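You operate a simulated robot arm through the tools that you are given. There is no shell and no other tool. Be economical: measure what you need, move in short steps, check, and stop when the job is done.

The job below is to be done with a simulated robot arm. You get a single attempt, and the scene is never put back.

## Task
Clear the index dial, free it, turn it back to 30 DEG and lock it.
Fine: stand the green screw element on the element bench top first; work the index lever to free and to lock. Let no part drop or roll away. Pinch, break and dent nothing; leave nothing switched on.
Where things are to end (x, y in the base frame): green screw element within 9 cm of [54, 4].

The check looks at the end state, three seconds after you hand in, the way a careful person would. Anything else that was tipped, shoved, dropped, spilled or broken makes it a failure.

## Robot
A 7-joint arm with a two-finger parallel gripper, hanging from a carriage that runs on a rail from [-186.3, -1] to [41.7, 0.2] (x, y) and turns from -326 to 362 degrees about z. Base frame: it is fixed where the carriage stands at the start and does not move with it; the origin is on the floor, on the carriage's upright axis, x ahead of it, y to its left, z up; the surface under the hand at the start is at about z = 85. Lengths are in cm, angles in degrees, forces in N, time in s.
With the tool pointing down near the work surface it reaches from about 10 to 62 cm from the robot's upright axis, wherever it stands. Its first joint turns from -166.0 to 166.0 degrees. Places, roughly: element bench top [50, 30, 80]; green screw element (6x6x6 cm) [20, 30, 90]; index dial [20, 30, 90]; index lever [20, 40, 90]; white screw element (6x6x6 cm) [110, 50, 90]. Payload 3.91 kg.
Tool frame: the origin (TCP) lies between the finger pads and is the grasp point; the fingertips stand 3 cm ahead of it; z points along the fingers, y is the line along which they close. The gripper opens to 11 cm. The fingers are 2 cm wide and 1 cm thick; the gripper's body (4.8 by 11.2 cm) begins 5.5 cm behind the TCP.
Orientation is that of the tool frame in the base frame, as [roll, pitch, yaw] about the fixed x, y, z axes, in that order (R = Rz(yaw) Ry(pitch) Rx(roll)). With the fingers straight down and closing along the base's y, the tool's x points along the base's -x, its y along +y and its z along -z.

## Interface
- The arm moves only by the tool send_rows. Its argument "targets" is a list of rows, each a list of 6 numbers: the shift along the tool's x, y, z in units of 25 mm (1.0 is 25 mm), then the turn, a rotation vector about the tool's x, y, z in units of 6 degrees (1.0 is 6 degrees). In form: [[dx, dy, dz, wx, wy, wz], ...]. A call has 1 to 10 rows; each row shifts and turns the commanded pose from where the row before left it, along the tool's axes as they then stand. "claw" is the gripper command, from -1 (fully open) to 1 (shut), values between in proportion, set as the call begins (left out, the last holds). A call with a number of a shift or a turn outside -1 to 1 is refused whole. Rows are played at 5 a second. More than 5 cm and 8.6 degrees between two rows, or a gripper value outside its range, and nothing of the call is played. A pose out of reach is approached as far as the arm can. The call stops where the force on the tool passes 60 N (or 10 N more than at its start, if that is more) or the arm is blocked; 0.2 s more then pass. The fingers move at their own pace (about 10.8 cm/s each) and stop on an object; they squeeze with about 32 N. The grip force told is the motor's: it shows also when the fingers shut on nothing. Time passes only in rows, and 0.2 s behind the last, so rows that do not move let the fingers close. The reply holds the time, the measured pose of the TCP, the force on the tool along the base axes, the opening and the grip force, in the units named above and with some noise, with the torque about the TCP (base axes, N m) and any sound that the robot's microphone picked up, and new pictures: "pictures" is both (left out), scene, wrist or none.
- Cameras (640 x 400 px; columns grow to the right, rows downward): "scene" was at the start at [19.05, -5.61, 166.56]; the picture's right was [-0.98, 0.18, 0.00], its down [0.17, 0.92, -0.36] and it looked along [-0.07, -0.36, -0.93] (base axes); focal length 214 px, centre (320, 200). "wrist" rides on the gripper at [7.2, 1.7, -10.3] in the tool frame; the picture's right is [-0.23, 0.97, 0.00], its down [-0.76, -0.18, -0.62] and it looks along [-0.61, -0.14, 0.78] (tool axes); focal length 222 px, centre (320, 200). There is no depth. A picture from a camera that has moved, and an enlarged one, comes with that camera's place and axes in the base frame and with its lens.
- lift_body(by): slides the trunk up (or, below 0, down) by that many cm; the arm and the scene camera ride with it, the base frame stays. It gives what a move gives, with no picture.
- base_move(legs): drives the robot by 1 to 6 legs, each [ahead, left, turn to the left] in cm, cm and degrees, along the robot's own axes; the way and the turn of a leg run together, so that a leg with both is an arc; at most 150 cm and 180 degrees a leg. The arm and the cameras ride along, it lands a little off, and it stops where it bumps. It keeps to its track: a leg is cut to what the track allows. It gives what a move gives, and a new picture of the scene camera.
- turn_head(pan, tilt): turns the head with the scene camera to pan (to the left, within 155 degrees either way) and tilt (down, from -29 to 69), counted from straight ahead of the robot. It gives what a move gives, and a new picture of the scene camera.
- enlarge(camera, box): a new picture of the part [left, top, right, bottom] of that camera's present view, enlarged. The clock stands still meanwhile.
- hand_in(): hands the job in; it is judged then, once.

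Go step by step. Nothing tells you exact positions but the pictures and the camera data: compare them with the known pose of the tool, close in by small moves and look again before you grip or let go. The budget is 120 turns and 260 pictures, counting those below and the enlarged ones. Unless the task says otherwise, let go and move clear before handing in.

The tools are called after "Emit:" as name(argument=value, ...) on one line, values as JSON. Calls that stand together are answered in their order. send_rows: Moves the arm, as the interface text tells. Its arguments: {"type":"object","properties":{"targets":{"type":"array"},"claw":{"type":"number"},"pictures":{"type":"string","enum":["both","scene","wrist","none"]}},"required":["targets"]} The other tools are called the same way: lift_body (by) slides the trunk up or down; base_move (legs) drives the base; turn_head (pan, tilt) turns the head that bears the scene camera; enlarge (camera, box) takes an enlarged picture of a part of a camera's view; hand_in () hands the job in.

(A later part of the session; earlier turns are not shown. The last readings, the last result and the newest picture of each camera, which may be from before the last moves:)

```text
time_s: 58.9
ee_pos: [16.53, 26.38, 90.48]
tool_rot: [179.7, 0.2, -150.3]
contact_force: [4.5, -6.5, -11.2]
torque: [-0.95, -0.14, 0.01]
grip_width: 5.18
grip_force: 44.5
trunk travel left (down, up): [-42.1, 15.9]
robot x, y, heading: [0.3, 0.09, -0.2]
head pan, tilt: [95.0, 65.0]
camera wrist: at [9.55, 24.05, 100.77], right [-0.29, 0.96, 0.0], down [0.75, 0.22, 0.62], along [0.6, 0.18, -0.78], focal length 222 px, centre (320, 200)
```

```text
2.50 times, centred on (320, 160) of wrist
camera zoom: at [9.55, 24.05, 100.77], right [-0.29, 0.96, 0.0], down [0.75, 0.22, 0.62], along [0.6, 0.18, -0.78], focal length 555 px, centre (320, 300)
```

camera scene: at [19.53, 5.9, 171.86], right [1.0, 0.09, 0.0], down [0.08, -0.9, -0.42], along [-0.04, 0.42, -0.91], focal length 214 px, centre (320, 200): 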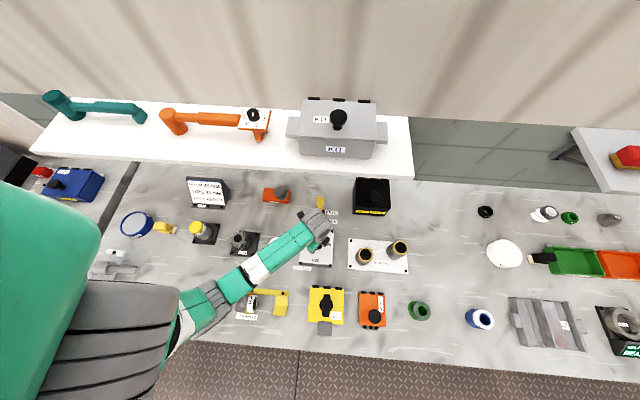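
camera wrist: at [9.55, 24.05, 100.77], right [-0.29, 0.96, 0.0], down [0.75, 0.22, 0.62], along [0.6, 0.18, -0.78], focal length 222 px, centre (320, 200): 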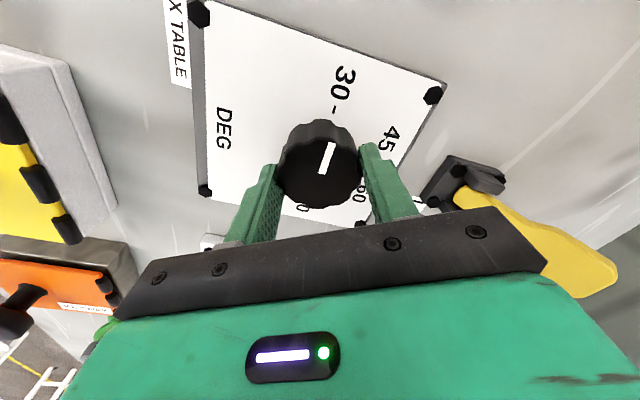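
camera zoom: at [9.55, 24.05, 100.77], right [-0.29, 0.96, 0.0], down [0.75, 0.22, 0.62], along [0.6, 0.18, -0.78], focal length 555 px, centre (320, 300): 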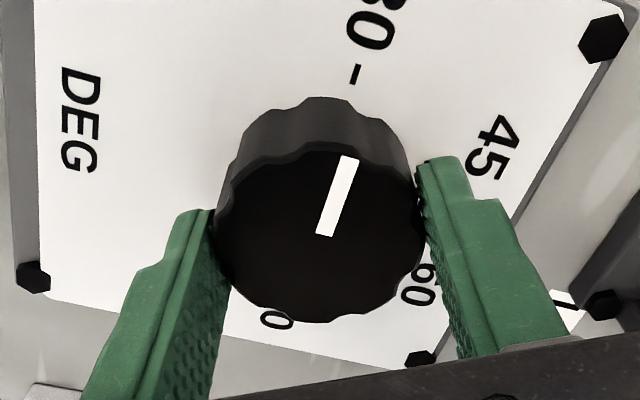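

The mark now points exactly at 180°, on the 30 tick. I release and rise straight up.

Emit:
send_rows(targets=[[0, 0, 0, 0, 0, 0], [0, 0, 0, 0, 0, 0], [0, 0, 0, 0, 0, 0]], claw=-0.36, pictures="none")

Emit:
send_rows(targets=[[0, 0, -0.6, 0, 0, 0], [0, 0, -1, 0, 0, 0], [0, 0, -1, 0, 0, 0], [0, 0, -1, 0, 0, 0], [0, 0, 0, 0, 0, 0]], pictures="wrist")

Emit:
enlarge(camera="wrist", box=[200, 40, 440, 200])

```text
time_s: 59.7
ee_pos: [16.48, 26.5, 90.56]
tool_rot: [179.7, 0.1, -150.3]
contact_force: [0.0, 0.4, -0.6]
torque: [0.01, 0.0, 0.0]
grip_width: 7.44
grip_force: 0.0
trunk travel left (down, up): [-42.1, 15.9]
robot x, y, heading: [0.0, -0.31, -0.2]
head pan, tilt: [95.0, 65.0]
```

```text
time_s: 60.9
ee_pos: [16.54, 26.54, 99.62]
tool_rot: [179.7, 0.1, -150.3]
contact_force: [0.5, 0.4, -0.6]
torque: [-0.02, 0.0, 0.01]
grip_width: 7.47
grip_force: 0.1
trunk travel left (down, up): [-42.1, 15.9]
robot x, y, heading: [-0.04, -0.2, -0.2]
head pan, tilt: [95.0, 65.0]
camera wrist: at [9.42, 24.21, 109.68], right [-0.28, 0.96, 0.01], down [0.75, 0.22, 0.62], along [0.6, 0.18, -0.78], focal length 222 px, centre (320, 200)
```

wrist: 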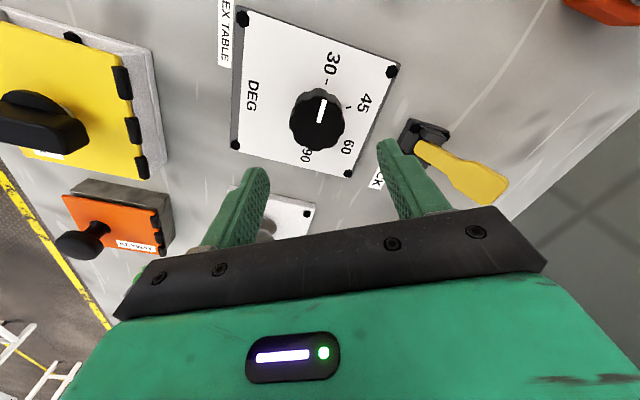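

```text
2.50 times, centred on (320, 120) of wrist
camera zoom: at [9.42, 24.21, 109.68], right [-0.28, 0.96, 0.01], down [0.75, 0.22, 0.62], along [0.6, 0.18, -0.78], focal length 555 px, centre (320, 400)
```

zoom: 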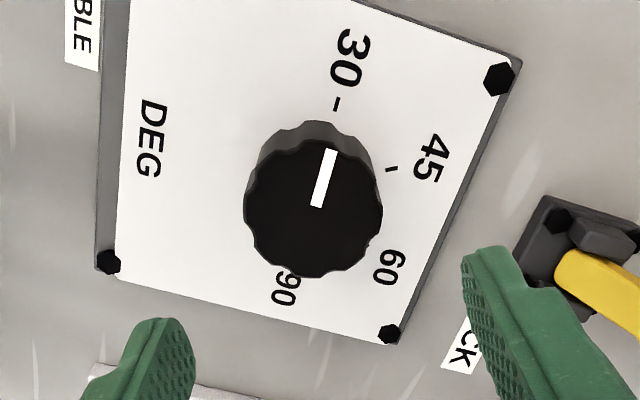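

The dial rests at 30 with its mark on the tick. For locking, I'll grip the handle from its x-sides with a tilted hand to stay clear of the shelf. First I turn the tool to yaw -90 while rising.

Emit:
send_rows(targets=[[0, 0, -0.3, 0, 0, -1], [0, 0, -0.3, 0, 0, -1], [0, 0, -0.3, 0, 0, -1], [0, 0, -0.3, 0, 0, -1], [0, 0, -0.3, 0, 0, -1], [0, 0, -0.3, 0, 0, -1], [0, 0, 0, 0, 0, -1], [0, 0, 0, 0, 0, -1], [0, 0, 0, 0, 0, -1], [0, 0, 0, 0, 0, -1]], claw=-0.1)

```text
time_s: 63.1
ee_pos: [16.46, 26.52, 104.19]
tool_rot: [-180.0, 0.3, -90.3]
contact_force: [0.2, -0.3, 0.3]
torque: [0.01, -0.01, 0.0]
grip_width: 6.06
grip_force: 0.2
trunk travel left (down, up): [-42.1, 15.9]
robot x, y, heading: [-0.37, 0.38, -0.1]
head pan, tilt: [95.0, 65.0]
camera scene: at [19.53, 5.9, 171.86], right [1.0, 0.09, 0.0], down [0.08, -0.9, -0.42], along [-0.04, 0.42, -0.91], focal length 214 px, centre (320, 200)
camera wrist: at [14.79, 19.01, 114.29], right [-0.97, 0.23, 0.0], down [0.18, 0.76, 0.63], along [0.14, 0.61, -0.78], focal length 222 px, centre (320, 200)
```

scene: 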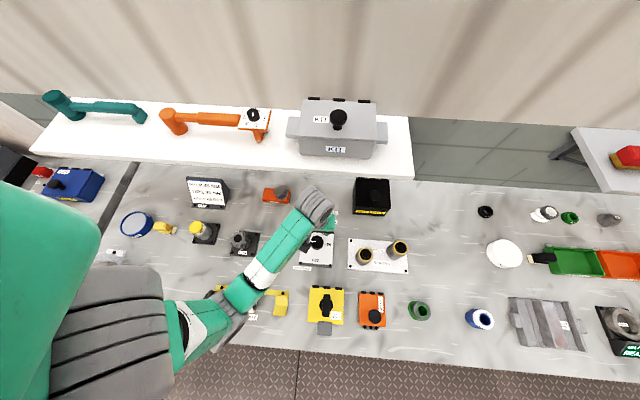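
wrist: 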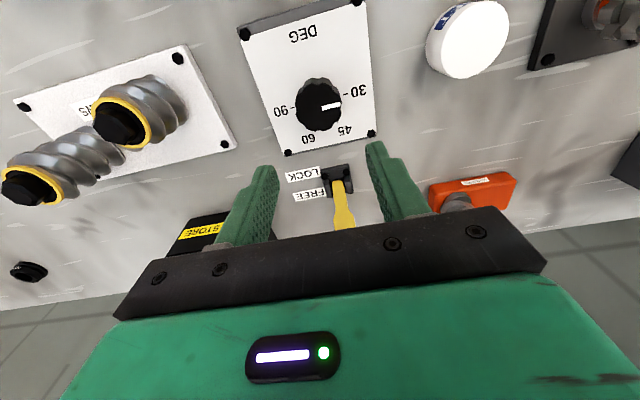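

The yaw is right and the handle lies between the fingers in the view. Now I tilt about 40° so the fingers point toward +y and down.

Emit:
send_rows(targets=[[0, 0, 0, 0, -0.95, 0], [0, 0, 0, 0, -0.95, 0], [0, 0, 0, 0, -0.95, 0], [0, 0, 0, 0, -0.95, 0], [0, 0, 0, 0, -0.95, 0], [0, 0, 0, 0, -0.95, 0], [0, 0, 0, 0, -0.95, 0], [0, 0, 0, 0, 0, 0]])

Emit:
enlarge(camera="wrist", box=[240, 60, 480, 220])

Emit:
enlarge(camera="scene", box=[280, 180, 360, 260])

```text
time_s: 64.9
ee_pos: [16.46, 26.4, 103.97]
tool_rot: [-179.9, 40.3, -90.3]
contact_force: [0.1, -0.5, -0.5]
torque: [-0.04, -0.01, 0.02]
grip_width: 6.03
grip_force: 0.1
trunk travel left (down, up): [-42.1, 15.9]
robot x, y, heading: [0.12, -0.38, -0.1]
head pan, tilt: [95.0, 65.0]
camera scene: at [19.53, 5.9, 171.85], right [1.0, 0.09, 0.0], down [0.08, -0.9, -0.42], along [-0.04, 0.42, -0.91], focal length 214 px, centre (320, 200)
camera wrist: at [14.83, 14.09, 107.09], right [-0.97, 0.18, 0.15], down [0.18, 0.18, 0.97], along [0.15, 0.97, -0.2], focal length 222 px, centre (320, 200)
```

scene: 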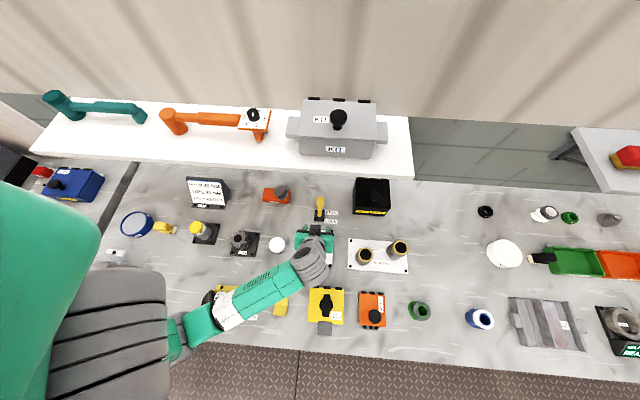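
wrist: 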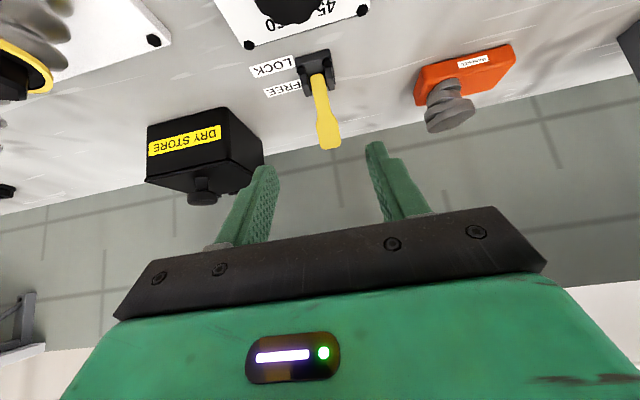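

```text
2.50 times, centred on (360, 140) of wrist
camera zoom: at [14.83, 14.09, 107.09], right [-0.97, 0.18, 0.15], down [0.18, 0.18, 0.97], along [0.15, 0.97, -0.2], focal length 555 px, centre (220, 350)
```

zoom: 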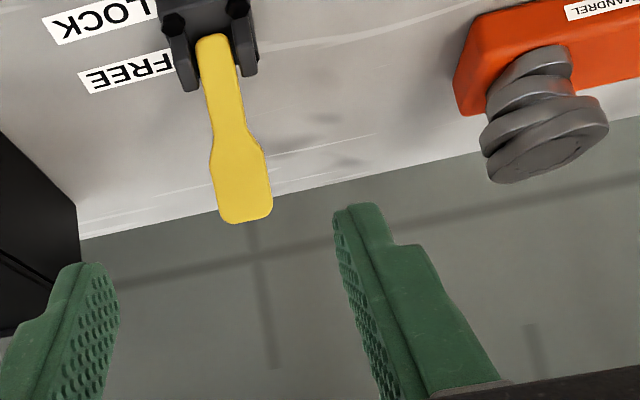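

```text
5.00 times, centred on (320, 220) of scene
camera zoom: at [19.53, 5.9, 171.85], right [1.0, 0.09, 0.0], down [0.08, -0.9, -0.42], along [-0.04, 0.42, -0.91], focal length 1072 px, centre (320, 100)
```

zoom: 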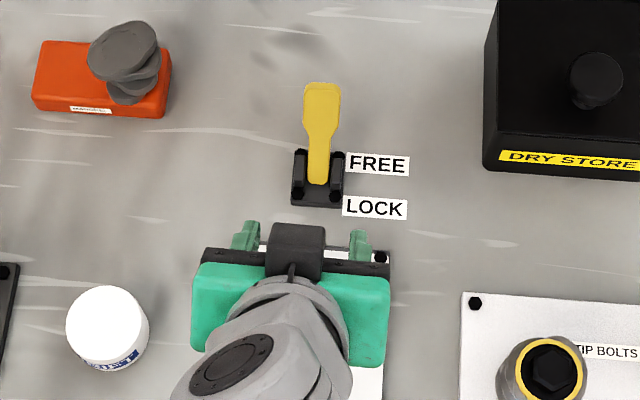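

The lever's tip is at about [16.4, 43.1, 94.2] and its pivot near [16.4, 37.8, 87], leaning 35° toward FREE. I move the tilted hand to a stand-off in line with the handle's paddle.

Emit:
send_rows(targets=[[-0.356, 0, 0.93, 0, 0, 0], [-0.356, 0, 0.93, 0, 0, 0], [-0.356, 0, 0.93, 0, 0, 0], [-0.356, 0, 0.93, 0, 0, 0], [-0.356, 0, 0.93, 0, 0, 0], [0, 0, 0, 0, 0, 0]])

Emit:
enlarge(camera="wrist", box=[200, 60, 440, 220])

Emit:
enlarge(camera="scene", box=[280, 160, 360, 240])

```text
time_s: 66.3
ee_pos: [16.74, 37.43, 98.1]
tool_rot: [180.0, 40.2, -90.4]
contact_force: [0.6, -0.2, -0.5]
torque: [-0.03, -0.01, 0.04]
grip_width: 6.06
grip_force: 0.0
trunk travel left (down, up): [-42.1, 15.9]
robot x, y, heading: [-0.01, -0.12, 0.1]
head pan, tilt: [95.0, 65.0]
camera scene: at [19.53, 5.91, 171.86], right [1.0, 0.09, 0.0], down [0.08, -0.9, -0.42], along [-0.04, 0.42, -0.91], focal length 214 px, centre (320, 200)
camera wrist: at [14.97, 25.22, 101.08], right [-0.97, 0.18, 0.15], down [0.18, 0.18, 0.97], along [0.15, 0.97, -0.21], focal length 222 px, centre (320, 200)
```

scene: 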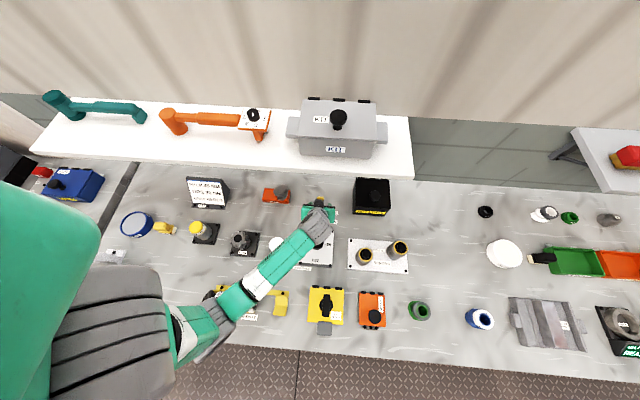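
wrist: 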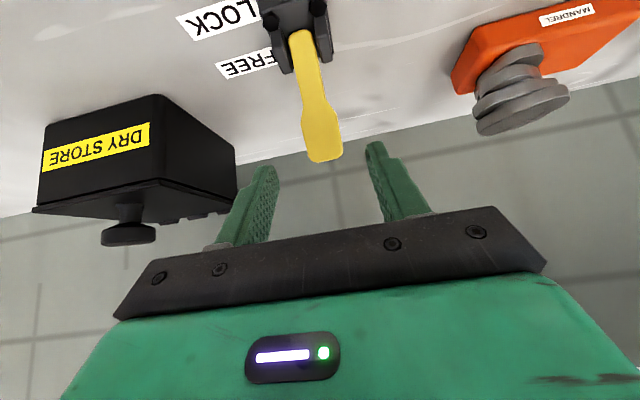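

```text
2.50 times, centred on (320, 140) of wrist
camera zoom: at [14.97, 25.22, 101.08], right [-0.97, 0.18, 0.15], down [0.18, 0.18, 0.97], along [0.15, 0.97, -0.21], focal length 555 px, centre (320, 350)
```

zoom: 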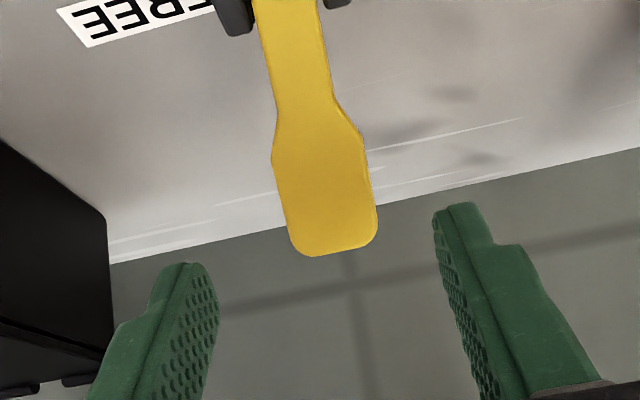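

```text
5.00 times, centred on (320, 200) of scene
camera zoom: at [19.53, 5.91, 171.86], right [1.0, 0.09, 0.0], down [0.08, -0.9, -0.42], along [-0.04, 0.42, -0.91], focal length 1072 px, centre (320, 200)
```

zoom: 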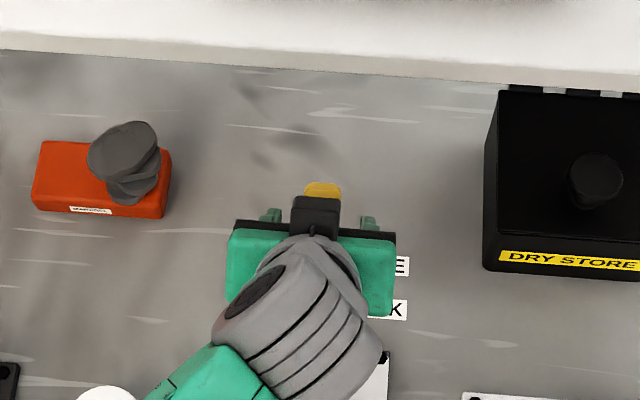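

Well centred. I advance along the fingers' axis so the pads flank the paddle.

Emit:
send_rows(targets=[[0, 0, 0.7, 0, 0, 0], [0, 0, 0.7, 0, 0, 0], [0, 0, 0.7, 0, 0, 0], [0, 0, 0.6, 0, 0, 0], [0, 0, 0, 0, 0, 0]])

Emit:
enlarge(camera="wrist", box=[200, 60, 440, 220])

```text
time_s: 67.5
ee_pos: [16.55, 41.57, 93.14]
tool_rot: [179.9, 40.2, -90.4]
contact_force: [0.3, -0.4, -0.2]
torque: [0.02, -0.01, -0.01]
grip_width: 6.04
grip_force: 0.1
trunk travel left (down, up): [-42.1, 15.9]
robot x, y, heading: [-0.1, -0.25, -0.5]
head pan, tilt: [95.0, 65.0]
camera scene: at [19.53, 5.91, 171.86], right [1.0, 0.09, 0.0], down [0.08, -0.9, -0.42], along [-0.04, 0.42, -0.91], focal length 214 px, centre (320, 200)
camera wrist: at [14.83, 29.32, 96.15], right [-0.97, 0.18, 0.15], down [0.18, 0.18, 0.97], along [0.15, 0.97, -0.21], focal length 222 px, centre (320, 200)
```

scene: 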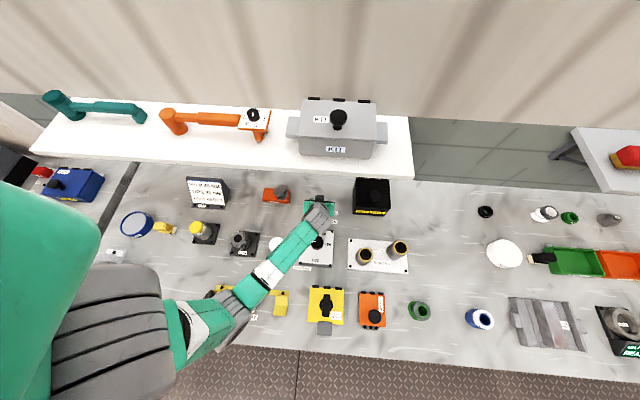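
wrist: 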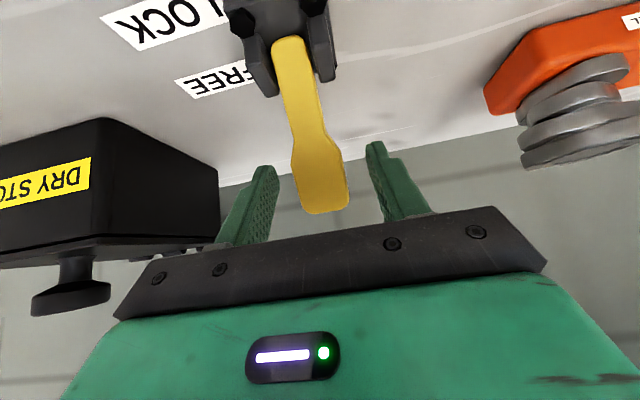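

```text
2.50 times, centred on (320, 140) of wrist
camera zoom: at [14.83, 29.32, 96.15], right [-0.97, 0.18, 0.15], down [0.18, 0.18, 0.97], along [0.15, 0.97, -0.21], focal length 555 px, centre (320, 350)
```

zoom: 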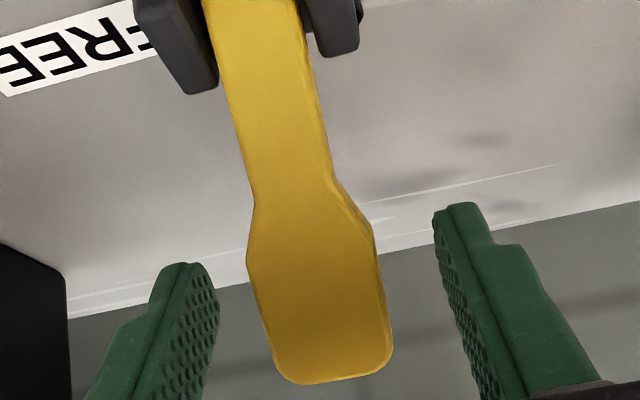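

The paddle is between the pads. I close gently on its sides.

Emit:
send_rows(targets=[[0.12, 0, 0.12, 0, 0, 0], [0, 0, 0, 0, 0, 0], [0, 0, 0, 0, 0, 0], [0, 0, 0, 0, 0, 0]], claw=1, pictures="wrist")

```text
time_s: 68.5
ee_pos: [16.54, 41.67, 92.73]
tool_rot: [-179.9, 40.2, -90.3]
contact_force: [-8.6, -8.4, 30.8]
torque: [-0.03, -0.53, 0.74]
grip_width: 2.99
grip_force: 45.1
trunk travel left (down, up): [-42.1, 15.9]
robot x, y, heading: [-0.0, 0.22, -0.1]
head pan, tilt: [95.0, 65.0]
camera wrist: at [14.79, 29.33, 95.81], right [-0.97, 0.18, 0.15], down [0.18, 0.18, 0.97], along [0.15, 0.97, -0.2], focal length 222 px, centre (320, 200)
```

wrist: 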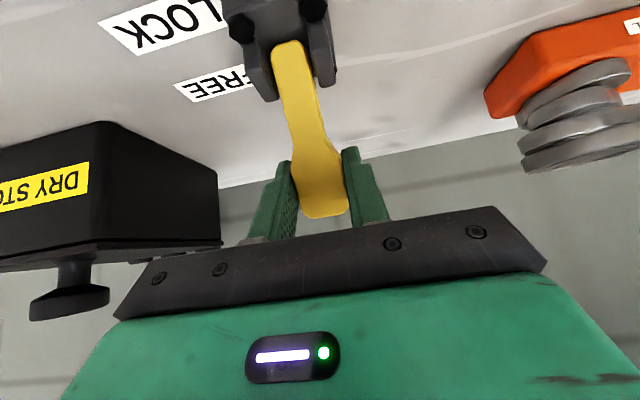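

Gripped with the lever at its FREE stop. I swing it along its arc in small steps.

Emit:
send_rows(targets=[[0.085, 0, -0.224, 0, 0, 0], [0.085, 0, -0.224, 0, 0, 0], [0.122, 0, -0.208, 0, 0, 0], [0.122, 0, -0.208, 0, 0, 0], [0, 0, 0, 0, 0, 0]], pictures="wrist")

```text
time_s: 69.7
ee_pos: [16.48, 39.77, 93.57]
tool_rot: [179.9, 40.4, -90.3]
contact_force: [-4.2, 17.6, -3.8]
torque: [1.17, -0.27, 0.54]
grip_width: 2.96
grip_force: 44.9
trunk travel left (down, up): [-42.1, 15.9]
robot x, y, heading: [-0.09, -0.31, -0.1]
head pan, tilt: [95.0, 65.0]
camera wrist: at [14.8, 27.44, 96.65], right [-0.97, 0.18, 0.15], down [0.18, 0.18, 0.97], along [0.15, 0.97, -0.2], focal length 222 px, centre (320, 200)
```

wrist: 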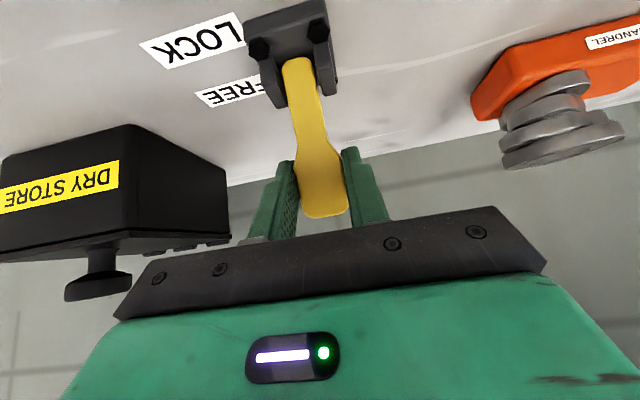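

It follows smoothly. I continue along the arc.

Emit:
send_rows(targets=[[0.158, 0, -0.181, 0, 0, 0], [0.158, 0, -0.181, 0, 0, 0], [0.186, 0, -0.152, 0, 0, 0], [0.186, 0, -0.152, 0, 0, 0], [0, 0, 0, 0, 0, 0]], pictures="wrist")

Emit:
send_rows(targets=[[0.21, 0, -0.118, 0, 0, 0], [0.21, 0, -0.118, 0, 0, 0], [0.226, 0, -0.079, 0, 0, 0], [0.226, 0, -0.079, 0, 0, 0], [0, 0, 0, 0, 0, 0]], pictures="wrist")

```text
time_s: 70.9
ee_pos: [16.53, 37.61, 93.95]
tool_rot: [-179.9, 40.7, -90.4]
contact_force: [-7.9, 17.9, 19.3]
torque: [1.41, 0.11, 0.55]
grip_width: 2.95
grip_force: 45.2
trunk travel left (down, up): [-42.1, 15.9]
robot x, y, heading: [0.04, -0.08, -0.0]
head pan, tilt: [95.0, 65.0]
camera wrist: at [14.8, 25.3, 96.9], right [-0.97, 0.18, 0.15], down [0.18, 0.17, 0.97], along [0.15, 0.97, -0.2], focal length 222 px, centre (320, 200)
```

wrist: 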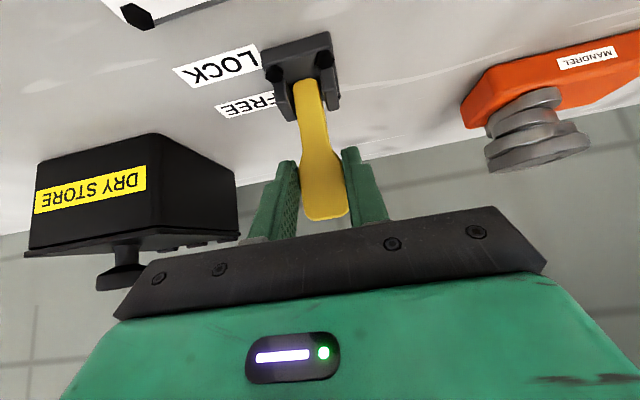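

```text
time_s: 72.1
ee_pos: [16.47, 35.14, 93.28]
tool_rot: [179.9, 40.4, -90.3]
contact_force: [-3.9, 19.1, 8.5]
torque: [1.44, 0.16, 0.17]
grip_width: 2.96
grip_force: 44.9
trunk travel left (down, up): [-42.1, 15.9]
robot x, y, heading: [0.07, 0.2, 0.2]
head pan, tilt: [95.0, 65.0]
camera wrist: at [14.8, 22.78, 96.21], right [-0.97, 0.18, 0.15], down [0.18, 0.18, 0.97], along [0.15, 0.97, -0.2], focal length 222 px, centre (320, 200)
```

wrist: 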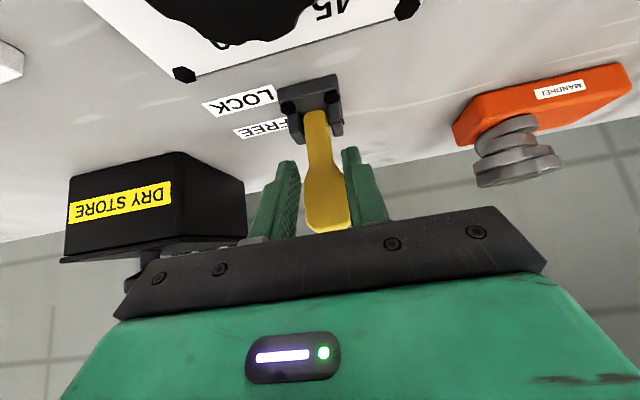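

Nearly there. Last part of the arc toward the LOCK stop.

Emit:
send_rows(targets=[[0.239, 0, -0.04, 0, 0, 0], [0.239, 0, -0.04, 0, 0, 0], [0, 0, 0, 0, 0, 0]], pictures="wrist")

Emit:
send_rows(targets=[[0.12, 0, 0, 0, 0, 0], [0.12, 0, 0, 0, 0, 0], [0, 0, 0, 0, 0, 0]], pictures="wrist")

```text
time_s: 72.9
ee_pos: [16.57, 33.55, 92.44]
tool_rot: [-179.9, 40.2, -90.4]
contact_force: [0.0, 0.0, -0.2]
torque: [-0.01, 0.02, 0.01]
grip_width: 0.02
grip_force: 38.0
trunk travel left (down, up): [-42.1, 15.9]
robot x, y, heading: [-0.04, 0.08, -0.1]
head pan, tilt: [95.0, 65.0]
camera wrist: at [14.8, 21.28, 95.47], right [-0.97, 0.18, 0.15], down [0.18, 0.18, 0.97], along [0.15, 0.97, -0.21], focal length 222 px, centre (320, 200)
```

wrist: 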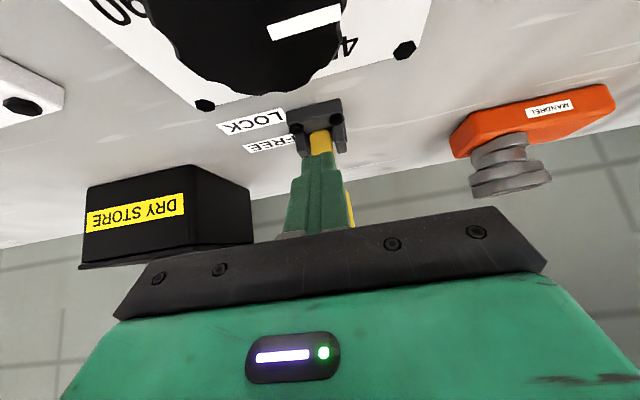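

```text
time_s: 73.7
ee_pos: [16.44, 33.19, 92.04]
tool_rot: [-180.0, 40.2, -90.4]
contact_force: [-1.0, 0.0, 0.1]
torque: [0.03, 0.01, 0.0]
grip_width: 0.04
grip_force: 38.1
trunk travel left (down, up): [-42.1, 15.9]
robot x, y, heading: [0.33, -0.03, -0.0]
head pan, tilt: [95.0, 65.0]
camera wrist: at [14.77, 20.89, 95.17], right [-0.97, 0.18, 0.15], down [0.18, 0.18, 0.97], along [0.15, 0.97, -0.21], focal length 222 px, centre (320, 200)
```

wrist: 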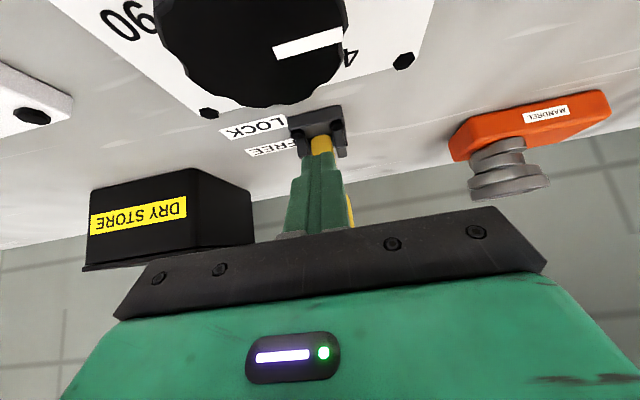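

The grip slipped off near the end, and the closed fingers now lie in front of the lever. I back out along the finger axis to see its angle.

Emit:
send_rows(targets=[[0, 0, -0.8, 0, 0, 0], [0, 0, -1, 0, 0, 0], [0, 0, -1, 0, 0, 0], [0, 0, -1, 0, 0, 0], [0, 0, 0, 0, 0, 0]])

Emit:
enlarge(camera="wrist", box=[200, 20, 440, 220])

Emit:
enlarge(camera="scene", box=[280, 180, 360, 260])

```text
time_s: 74.9
ee_pos: [16.41, 27.03, 99.12]
tool_rot: [179.9, 40.3, -90.3]
contact_force: [-0.6, -0.2, -0.5]
torque: [0.0, 0.0, 0.04]
grip_width: 0.0
grip_force: 37.7
trunk travel left (down, up): [-42.1, 15.9]
robot x, y, heading: [0.05, -0.37, -0.2]
head pan, tilt: [95.0, 65.0]
camera scene: at [19.53, 5.9, 171.85], right [1.0, 0.09, 0.0], down [0.08, -0.9, -0.42], along [-0.04, 0.42, -0.91], focal length 214 px, centre (320, 200)
camera wrist: at [14.74, 14.75, 102.24], right [-0.97, 0.18, 0.15], down [0.18, 0.18, 0.97], along [0.15, 0.97, -0.21], focal length 222 px, centre (320, 200)
```

scene: 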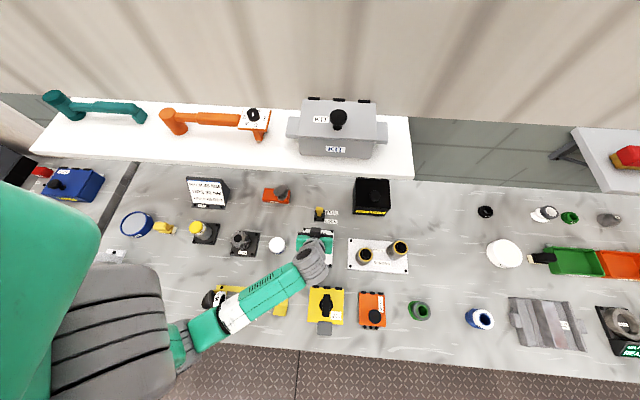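
wrist: 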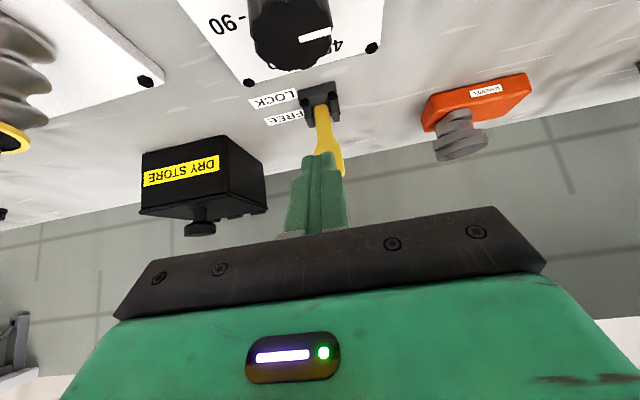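

```text
2.00 times, centred on (320, 120) of wrist
camera zoom: at [14.74, 14.75, 102.24], right [-0.97, 0.18, 0.15], down [0.18, 0.18, 0.97], along [0.15, 0.97, -0.21], focal length 444 px, centre (320, 360)
```

zoom: 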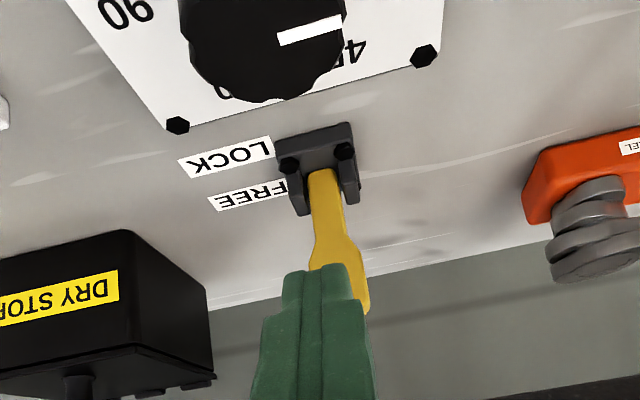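

```text
5.00 times, centred on (320, 220) of scene
camera zoom: at [19.53, 5.9, 171.85], right [1.0, 0.09, 0.0], down [0.08, -0.9, -0.42], along [-0.04, 0.42, -0.91], focal length 1072 px, centre (320, 100)
```

zoom: 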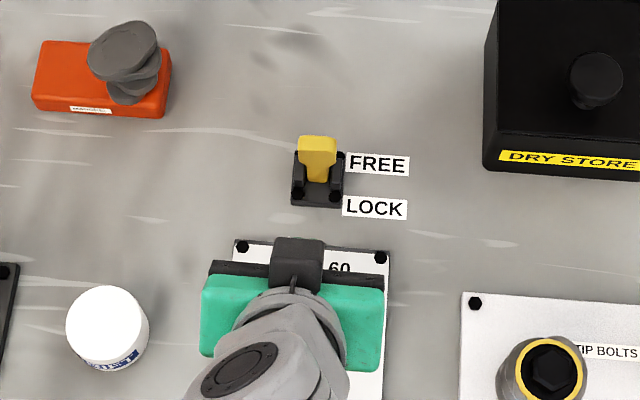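

The lever is standing upright, so the rest needs a push from its far side. I'll set the tilt to 30° and take the closed fingers over the lever, high enough to clear it.

Emit:
send_rows(targets=[[0, 0, 0, 0, 0.83, 0], [0, 0, 0, 0, 0.83, 0], [-0.44, 0, -0.76, 0, 0, 0], [-0.44, 0, -0.76, 0, 0, 0], [0, 0, 0, 0, 0, 0]], pictures="none")

Emit:
send_rows(targets=[[-0.82, 0, 0.473, 0, 0, 0], [-0.82, 0, 0.473, 0, 0, 0], [-0.82, 0, 0.473, 0, 0, 0], [-0.82, 0, 0.473, 0, 0, 0], [-0.82, 0, 0.473, 0, 0, 0], [-0.82, 0, 0.473, 0, 0, 0], [0, 0, 0, 0, 0, 0]])

Emit:
enlarge(camera="scene", box=[270, 150, 370, 250])

```text
time_s: 76.1
ee_pos: [16.7, 27.19, 103.67]
tool_rot: [-180.0, 30.3, -90.4]
contact_force: [0.1, 0.5, -0.4]
torque: [0.01, -0.01, -0.02]
grip_width: 0.0
grip_force: 37.5
trunk travel left (down, up): [-42.1, 15.9]
robot x, y, heading: [0.11, 0.14, 0.0]
head pan, tilt: [95.0, 65.0]
```

```text
time_s: 77.7
ee_pos: [16.77, 41.41, 103.67]
tool_rot: [-179.9, 30.1, -90.4]
contact_force: [0.6, -0.2, -0.6]
torque: [0.0, 0.0, 0.0]
grip_width: 0.02
grip_force: 37.3
trunk travel left (down, up): [-42.1, 15.9]
robot x, y, heading: [-0.26, 0.25, -0.2]
head pan, tilt: [95.0, 65.0]
camera scene: at [19.54, 5.91, 171.86], right [1.0, 0.09, 0.0], down [0.08, -0.9, -0.42], along [-0.04, 0.42, -0.91], focal length 214 px, centre (320, 200)
camera wrist: at [15.07, 29.86, 108.85], right [-0.97, 0.2, 0.11], down [0.18, 0.34, 0.92], along [0.15, 0.92, -0.37], focal length 222 px, centre (320, 200)
```

scene: 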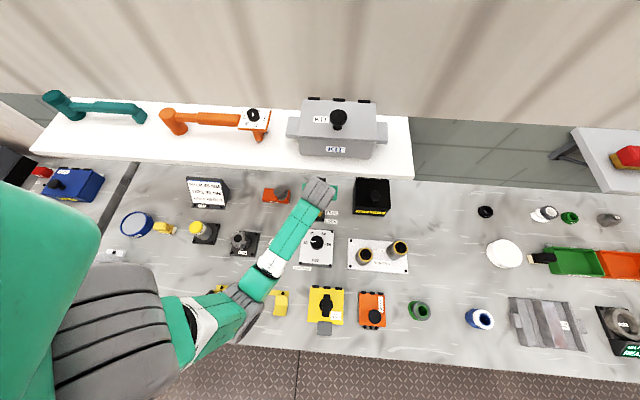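
wrist: 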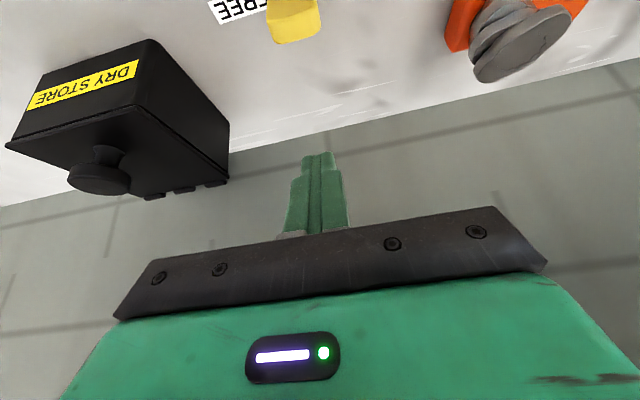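

```text
4.00 times, centred on (320, 200) of scene
camera zoom: at [19.54, 5.91, 171.86], right [1.0, 0.09, 0.0], down [0.08, -0.9, -0.42], along [-0.04, 0.42, -0.91], focal length 858 px, centre (320, 200)
```

zoom: 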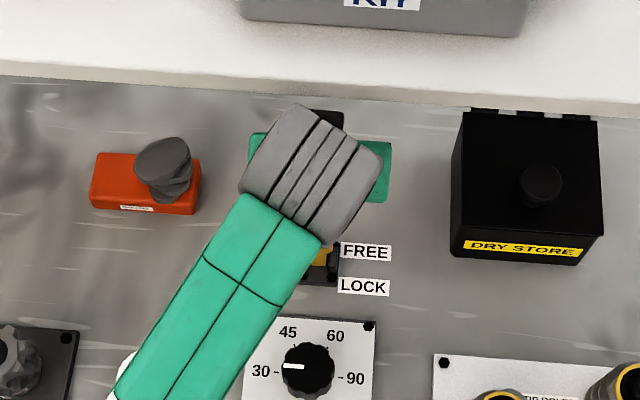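

The fingers are beyond the upright lever and the dial still reads 30. I lower them behind the lever.

Emit:
send_rows(targets=[[0.46, 0, 0.797, 0, 0, 0], [0.46, 0, 0.797, 0, 0, 0], [0.46, 0, 0.797, 0, 0, 0], [0.46, 0, 0.797, 0, 0, 0], [0, 0, 0, 0, 0, 0]], pictures="wrist")

```text
time_s: 78.9
ee_pos: [16.74, 41.41, 94.37]
tool_rot: [180.0, 30.1, -90.3]
contact_force: [0.5, -0.3, 0.7]
torque: [0.01, -0.05, -0.02]
grip_width: 0.03
grip_force: 37.1
trunk travel left (down, up): [-42.1, 15.9]
robot x, y, heading: [-0.13, 0.02, 0.1]
head pan, tilt: [95.0, 65.0]
camera wrist: at [14.96, 29.73, 99.47], right [-0.97, 0.2, 0.11], down [0.18, 0.34, 0.92], along [0.15, 0.92, -0.37], focal length 222 px, centre (320, 200)
```

wrist: 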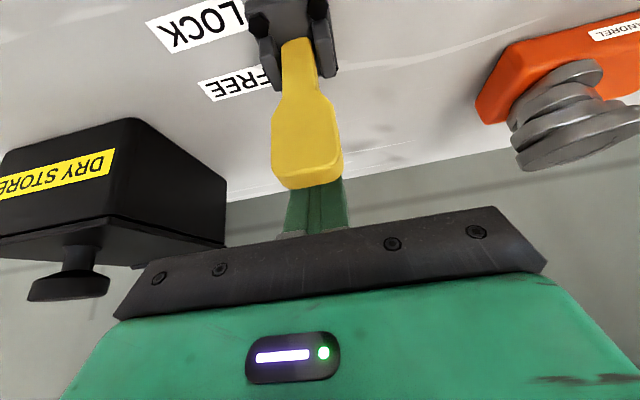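

The fingers are now behind the handle. I pull toward -y in small steps.

Emit:
send_rows(targets=[[0.277, 0, -0.16, 0, 0, 0], [0.277, 0, -0.16, 0, 0, 0], [0.277, 0, -0.16, 0, 0, 0], [0.277, 0, -0.16, 0, 0, 0], [0.277, 0, -0.16, 0, 0, 0], [0, 0, 0, 0, 0, 0]], pictures="wrist")

```text
time_s: 80.3
ee_pos: [16.65, 37.17, 94.47]
tool_rot: [-180.0, 30.2, -90.4]
contact_force: [0.5, 0.6, -0.7]
torque: [0.02, 0.01, 0.0]
grip_width: 0.0
grip_force: 37.7
trunk travel left (down, up): [-42.1, 15.9]
robot x, y, heading: [0.26, -0.2, 0.0]
head pan, tilt: [95.0, 65.0]
camera wrist: at [14.92, 25.77, 99.55], right [-0.97, 0.2, 0.12], down [0.18, 0.34, 0.92], along [0.15, 0.92, -0.37], focal length 222 px, centre (320, 200)
```

wrist: 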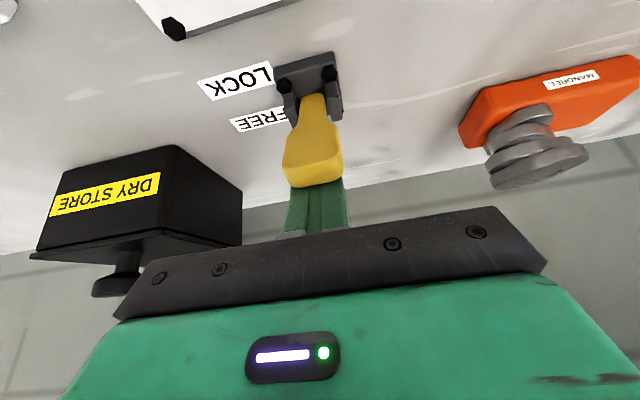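

The lever tips toward LOCK. I continue.

Emit:
send_rows(targets=[[0.3, 0, -0.1, 0, 0, 0], [0.3, 0, -0.1, 0, 0, 0], [0.3, 0, -0.08, 0, 0, 0], [0, 0, 0, 0, 0, 0]], pictures="wrist")

Emit:
enlarge(camera="wrist", box=[200, 40, 440, 220])

```text
time_s: 81.3
ee_pos: [16.49, 35.68, 94.4]
tool_rot: [-179.9, 30.8, -90.2]
contact_force: [-2.5, 26.0, 17.5]
torque: [0.91, -0.12, -0.07]
grip_width: 0.0
grip_force: 37.8
trunk travel left (down, up): [-42.1, 15.9]
robot x, y, heading: [-0.21, -0.09, 0.1]
head pan, tilt: [95.0, 65.0]
camera wrist: at [14.84, 24.03, 99.42], right [-0.97, 0.2, 0.12], down [0.18, 0.33, 0.93], along [0.15, 0.92, -0.36], focal length 222 px, centre (320, 200)
```

wrist: 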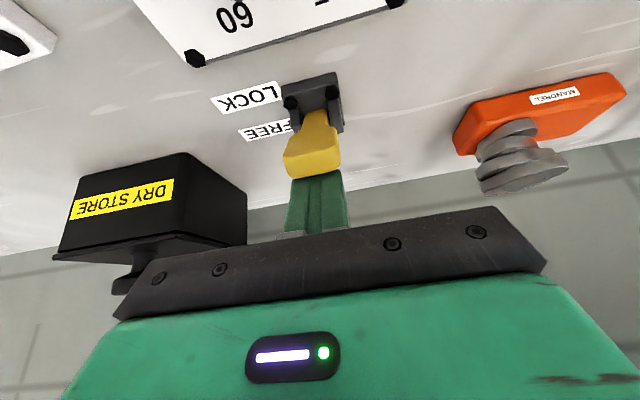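

```text
2.22 times, centred on (320, 130) of wrist
camera zoom: at [14.84, 24.03, 99.42], right [-0.97, 0.2, 0.12], down [0.18, 0.33, 0.93], along [0.15, 0.92, -0.36], focal length 494 px, centre (320, 356)
```

zoom: 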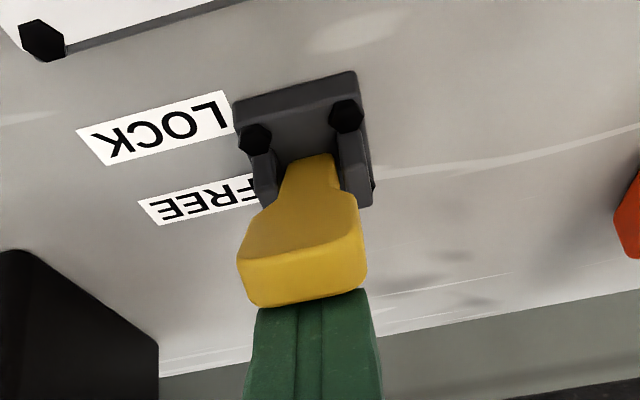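

Resistance has appeared and the lever seems at its LOCK stop. One more small nudge to confirm.

Emit:
send_rows(targets=[[0.1, 0, -0.03, 0, 0, 0], [0.1, 0, -0.03, 0, 0, 0], [0, 0, 0, 0, 0, 0]], pictures="wrist")

```text
time_s: 82.1
ee_pos: [16.54, 35.6, 94.39]
tool_rot: [-180.0, 31.1, -90.1]
contact_force: [-6.2, 39.3, 37.8]
torque: [1.46, 0.27, 0.13]
grip_width: 0.03
grip_force: 37.5
trunk travel left (down, up): [-42.1, 15.9]
robot x, y, heading: [-0.08, 0.07, -0.3]
head pan, tilt: [95.0, 65.0]
camera wrist: at [14.85, 23.97, 99.35], right [-0.97, 0.2, 0.12], down [0.18, 0.33, 0.93], along [0.15, 0.92, -0.36], focal length 222 px, centre (320, 200)
```

wrist: 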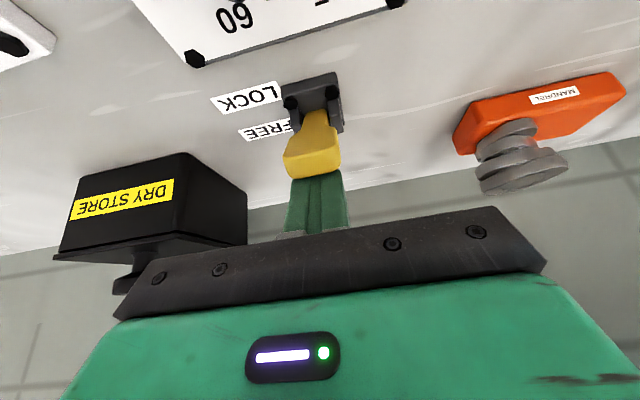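

A firm stop: the lever is at LOCK. I back off the handle, go up over it, and then away toward -y.

Emit:
send_rows(targets=[[-0.3, 0, 0.18, 0, 0, 0], [-0.4, 0, 0.22, 0, 0, 0], [-0.5, 0, -0.866, 0, 0, 0], [-0.5, 0, -0.866, 0, 0, 0], [-0.5, 0, -0.866, 0, 0, 0], [-0.5, 0, -0.866, 0, 0, 0], [0, 0, 0, 0, 0, 0]], pictures="none")

Emit:
send_rows(targets=[[0.9, 0, -0.55, 0, 0, 0], [0.9, 0, -0.55, 0, 0, 0], [0.9, 0, -0.55, 0, 0, 0], [0.9, 0, -0.55, 0, 0, 0], [0.9, 0, -0.55, 0, 0, 0], [0.9, 0, -0.55, 0, 0, 0], [0.9, 0, -0.55, 0, 0, 0], [0.9, 0, -0.55, 0, 0, 0], [0, 0, 0, 0, 0, 0]])

Emit:
enlarge(camera="scene", box=[270, 170, 370, 270])

Emit:
enlarge(camera="wrist", box=[200, 0, 440, 160])

```text
time_s: 82.6
ee_pos: [16.67, 35.85, 94.27]
tool_rot: [-180.0, 30.8, -90.3]
contact_force: [-1.9, 8.1, 10.5]
torque: [0.33, 0.02, 0.01]
grip_width: 0.02
grip_force: 37.7
trunk travel left (down, up): [-42.1, 15.9]
robot x, y, heading: [-0.08, -0.06, -0.0]
head pan, tilt: [95.0, 65.0]
stopped in row 2: the force on the tool passed its limit at 75 N (the readings are from after the stop); the commanded pose is now the measured one
```

```text
time_s: 83.1
ee_pos: [16.56, 34.61, 95.52]
tool_rot: [-179.1, 33.1, -89.2]
contact_force: [-2.6, 40.6, 26.2]
torque: [1.49, 0.23, 0.12]
grip_width: 0.0
grip_force: 38.1
trunk travel left (down, up): [-42.1, 15.9]
robot x, y, heading: [-0.12, -0.04, 0.2]
head pan, tilt: [95.0, 65.0]
stopped in row 2: the force on the tool passed its limit at 124 N (the readings are from after the stop); the commanded pose is now the measured one
camera scene: at [19.51, 6.33, 171.93], right [1.0, 0.09, 0.0], down [0.08, -0.9, -0.43], along [-0.04, 0.43, -0.9], focal length 214 px, centre (320, 200)
camera wrist: at [14.96, 22.85, 100.03], right [-0.98, 0.18, 0.11], down [0.16, 0.3, 0.94], along [0.14, 0.94, -0.32], focal length 222 px, centre (320, 200)
```

scene: 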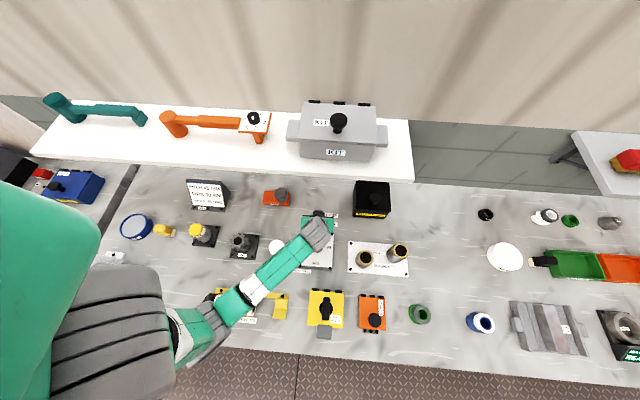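
wrist: 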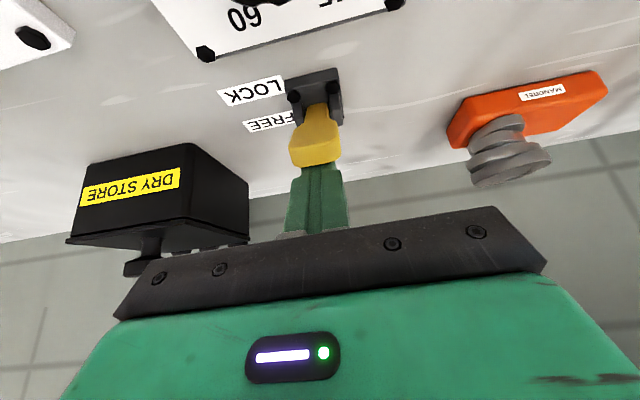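

```text
4.00 times, centred on (320, 220) of scene
camera zoom: at [19.51, 6.33, 171.93], right [1.0, 0.09, 0.0], down [0.08, -0.9, -0.43], along [-0.04, 0.43, -0.9], focal length 858 px, centre (320, 120)
```

zoom: 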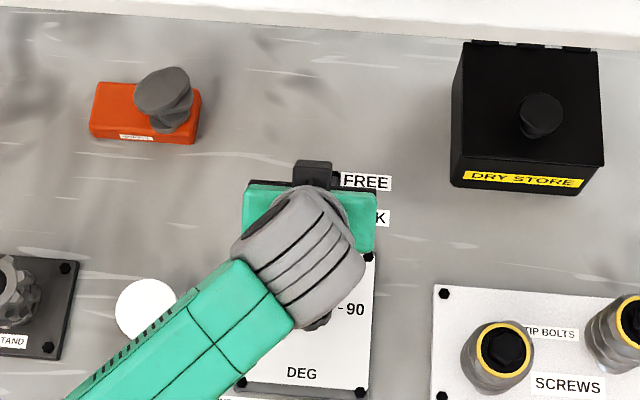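

```text
2.50 times, centred on (320, 80) of wrist
camera zoom: at [14.96, 22.85, 100.03], right [-0.98, 0.18, 0.11], down [0.16, 0.3, 0.94], along [0.14, 0.94, -0.32], focal length 555 px, centre (320, 500)
```

zoom: 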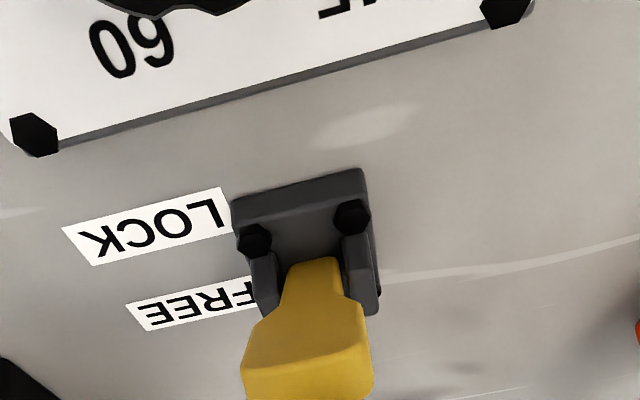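

The queued second move pulled on the lever, so I must go step by step. I back off toward +y in one small step and look at the force.

Emit:
send_rows(targets=[[-0.15, 0, 0.08, 0, 0, 0], [-0.15, 0, 0.08, 0, 0, 0], [0, 0, 0, 0, 0, 0]], pictures="wrist")

```text
time_s: 83.9
ee_pos: [16.66, 34.85, 95.32]
tool_rot: [-179.3, 32.6, -89.7]
contact_force: [-0.9, 28.5, 40.5]
torque: [1.17, 0.01, 0.02]
grip_width: 0.0
grip_force: 37.5
trunk travel left (down, up): [-42.1, 15.9]
robot x, y, heading: [-0.08, -0.13, -0.1]
head pan, tilt: [95.0, 65.0]
camera wrist: at [14.94, 23.12, 99.95], right [-0.98, 0.19, 0.11], down [0.17, 0.31, 0.94], along [0.15, 0.93, -0.33], focal length 222 px, centre (320, 200)
```

wrist: 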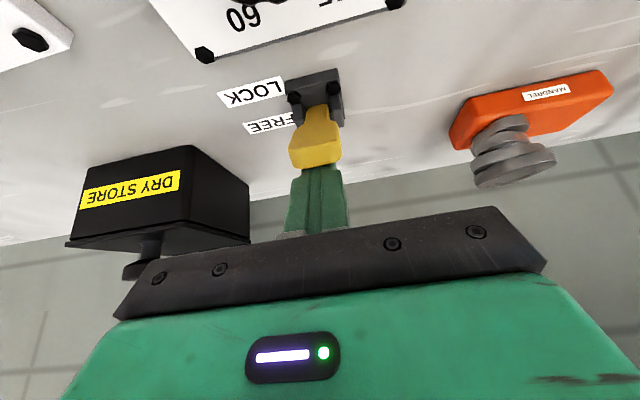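

Still pressed on the sloped face, so I move off along its normal (+y and up).

Emit:
send_rows(targets=[[-0.2, 0, -0.06, 0, 0, 0], [-0.25, 0, -0.1, 0, 0, 0], [0, 0, 0, 0, 0, 0]], pictures="wrist")

```text
time_s: 84.7
ee_pos: [16.42, 34.86, 95.62]
tool_rot: [-179.7, 31.6, -89.8]
contact_force: [1.3, 5.3, 0.9]
torque: [0.21, -0.02, -0.01]
grip_width: 0.0
grip_force: 37.8
trunk travel left (down, up): [-42.1, 15.9]
robot x, y, heading: [0.03, -0.35, -0.3]
head pan, tilt: [95.0, 65.0]
camera wrist: at [14.79, 23.09, 100.44], right [-0.97, 0.19, 0.11], down [0.17, 0.32, 0.93], along [0.14, 0.93, -0.35], focal length 222 px, centre (320, 200)
```

wrist: 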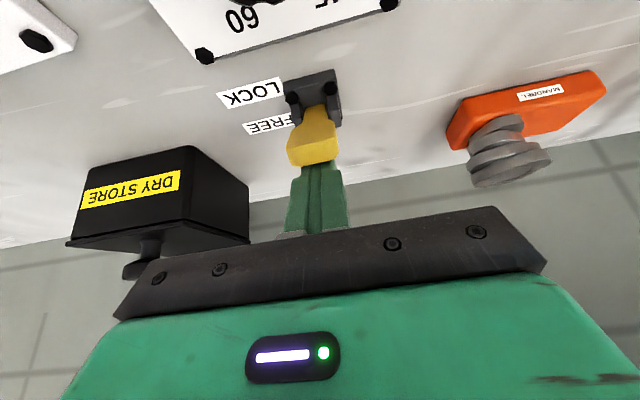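

Nearly unloaded. I continue up and +y.

Emit:
send_rows(targets=[[-0.3, 0, -0.1, 0, 0, 0], [-0.4, 0, -0.2, 0, 0, 0], [-0.4, 0, -0.5, 0, 0, 0], [-0.4, 0, -0.7, 0, 0, 0], [-0.4, 0, -0.7, 0, 0, 0], [-0.4, 0, -0.7, 0, 0, 0], [0, 0, 0, 0, 0, 0]], pictures="wrist")

```text
time_s: 86.3
ee_pos: [16.47, 35.79, 104.83]
tool_rot: [-179.5, 32.0, -89.7]
contact_force: [0.7, 0.2, -0.3]
torque: [-0.03, 0.01, -0.01]
grip_width: 0.02
grip_force: 37.3
trunk travel left (down, up): [-42.1, 15.9]
robot x, y, heading: [-0.09, 0.13, -0.1]
head pan, tilt: [95.0, 65.0]
camera wrist: at [14.81, 24.11, 109.67], right [-0.97, 0.19, 0.11], down [0.17, 0.32, 0.93], along [0.14, 0.93, -0.34], focal length 222 px, centre (320, 200)
```

wrist: 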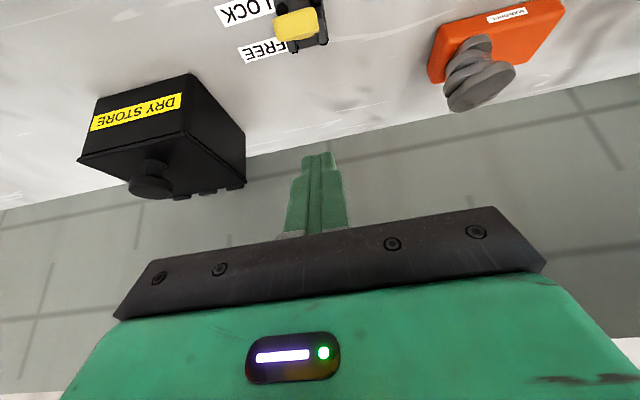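

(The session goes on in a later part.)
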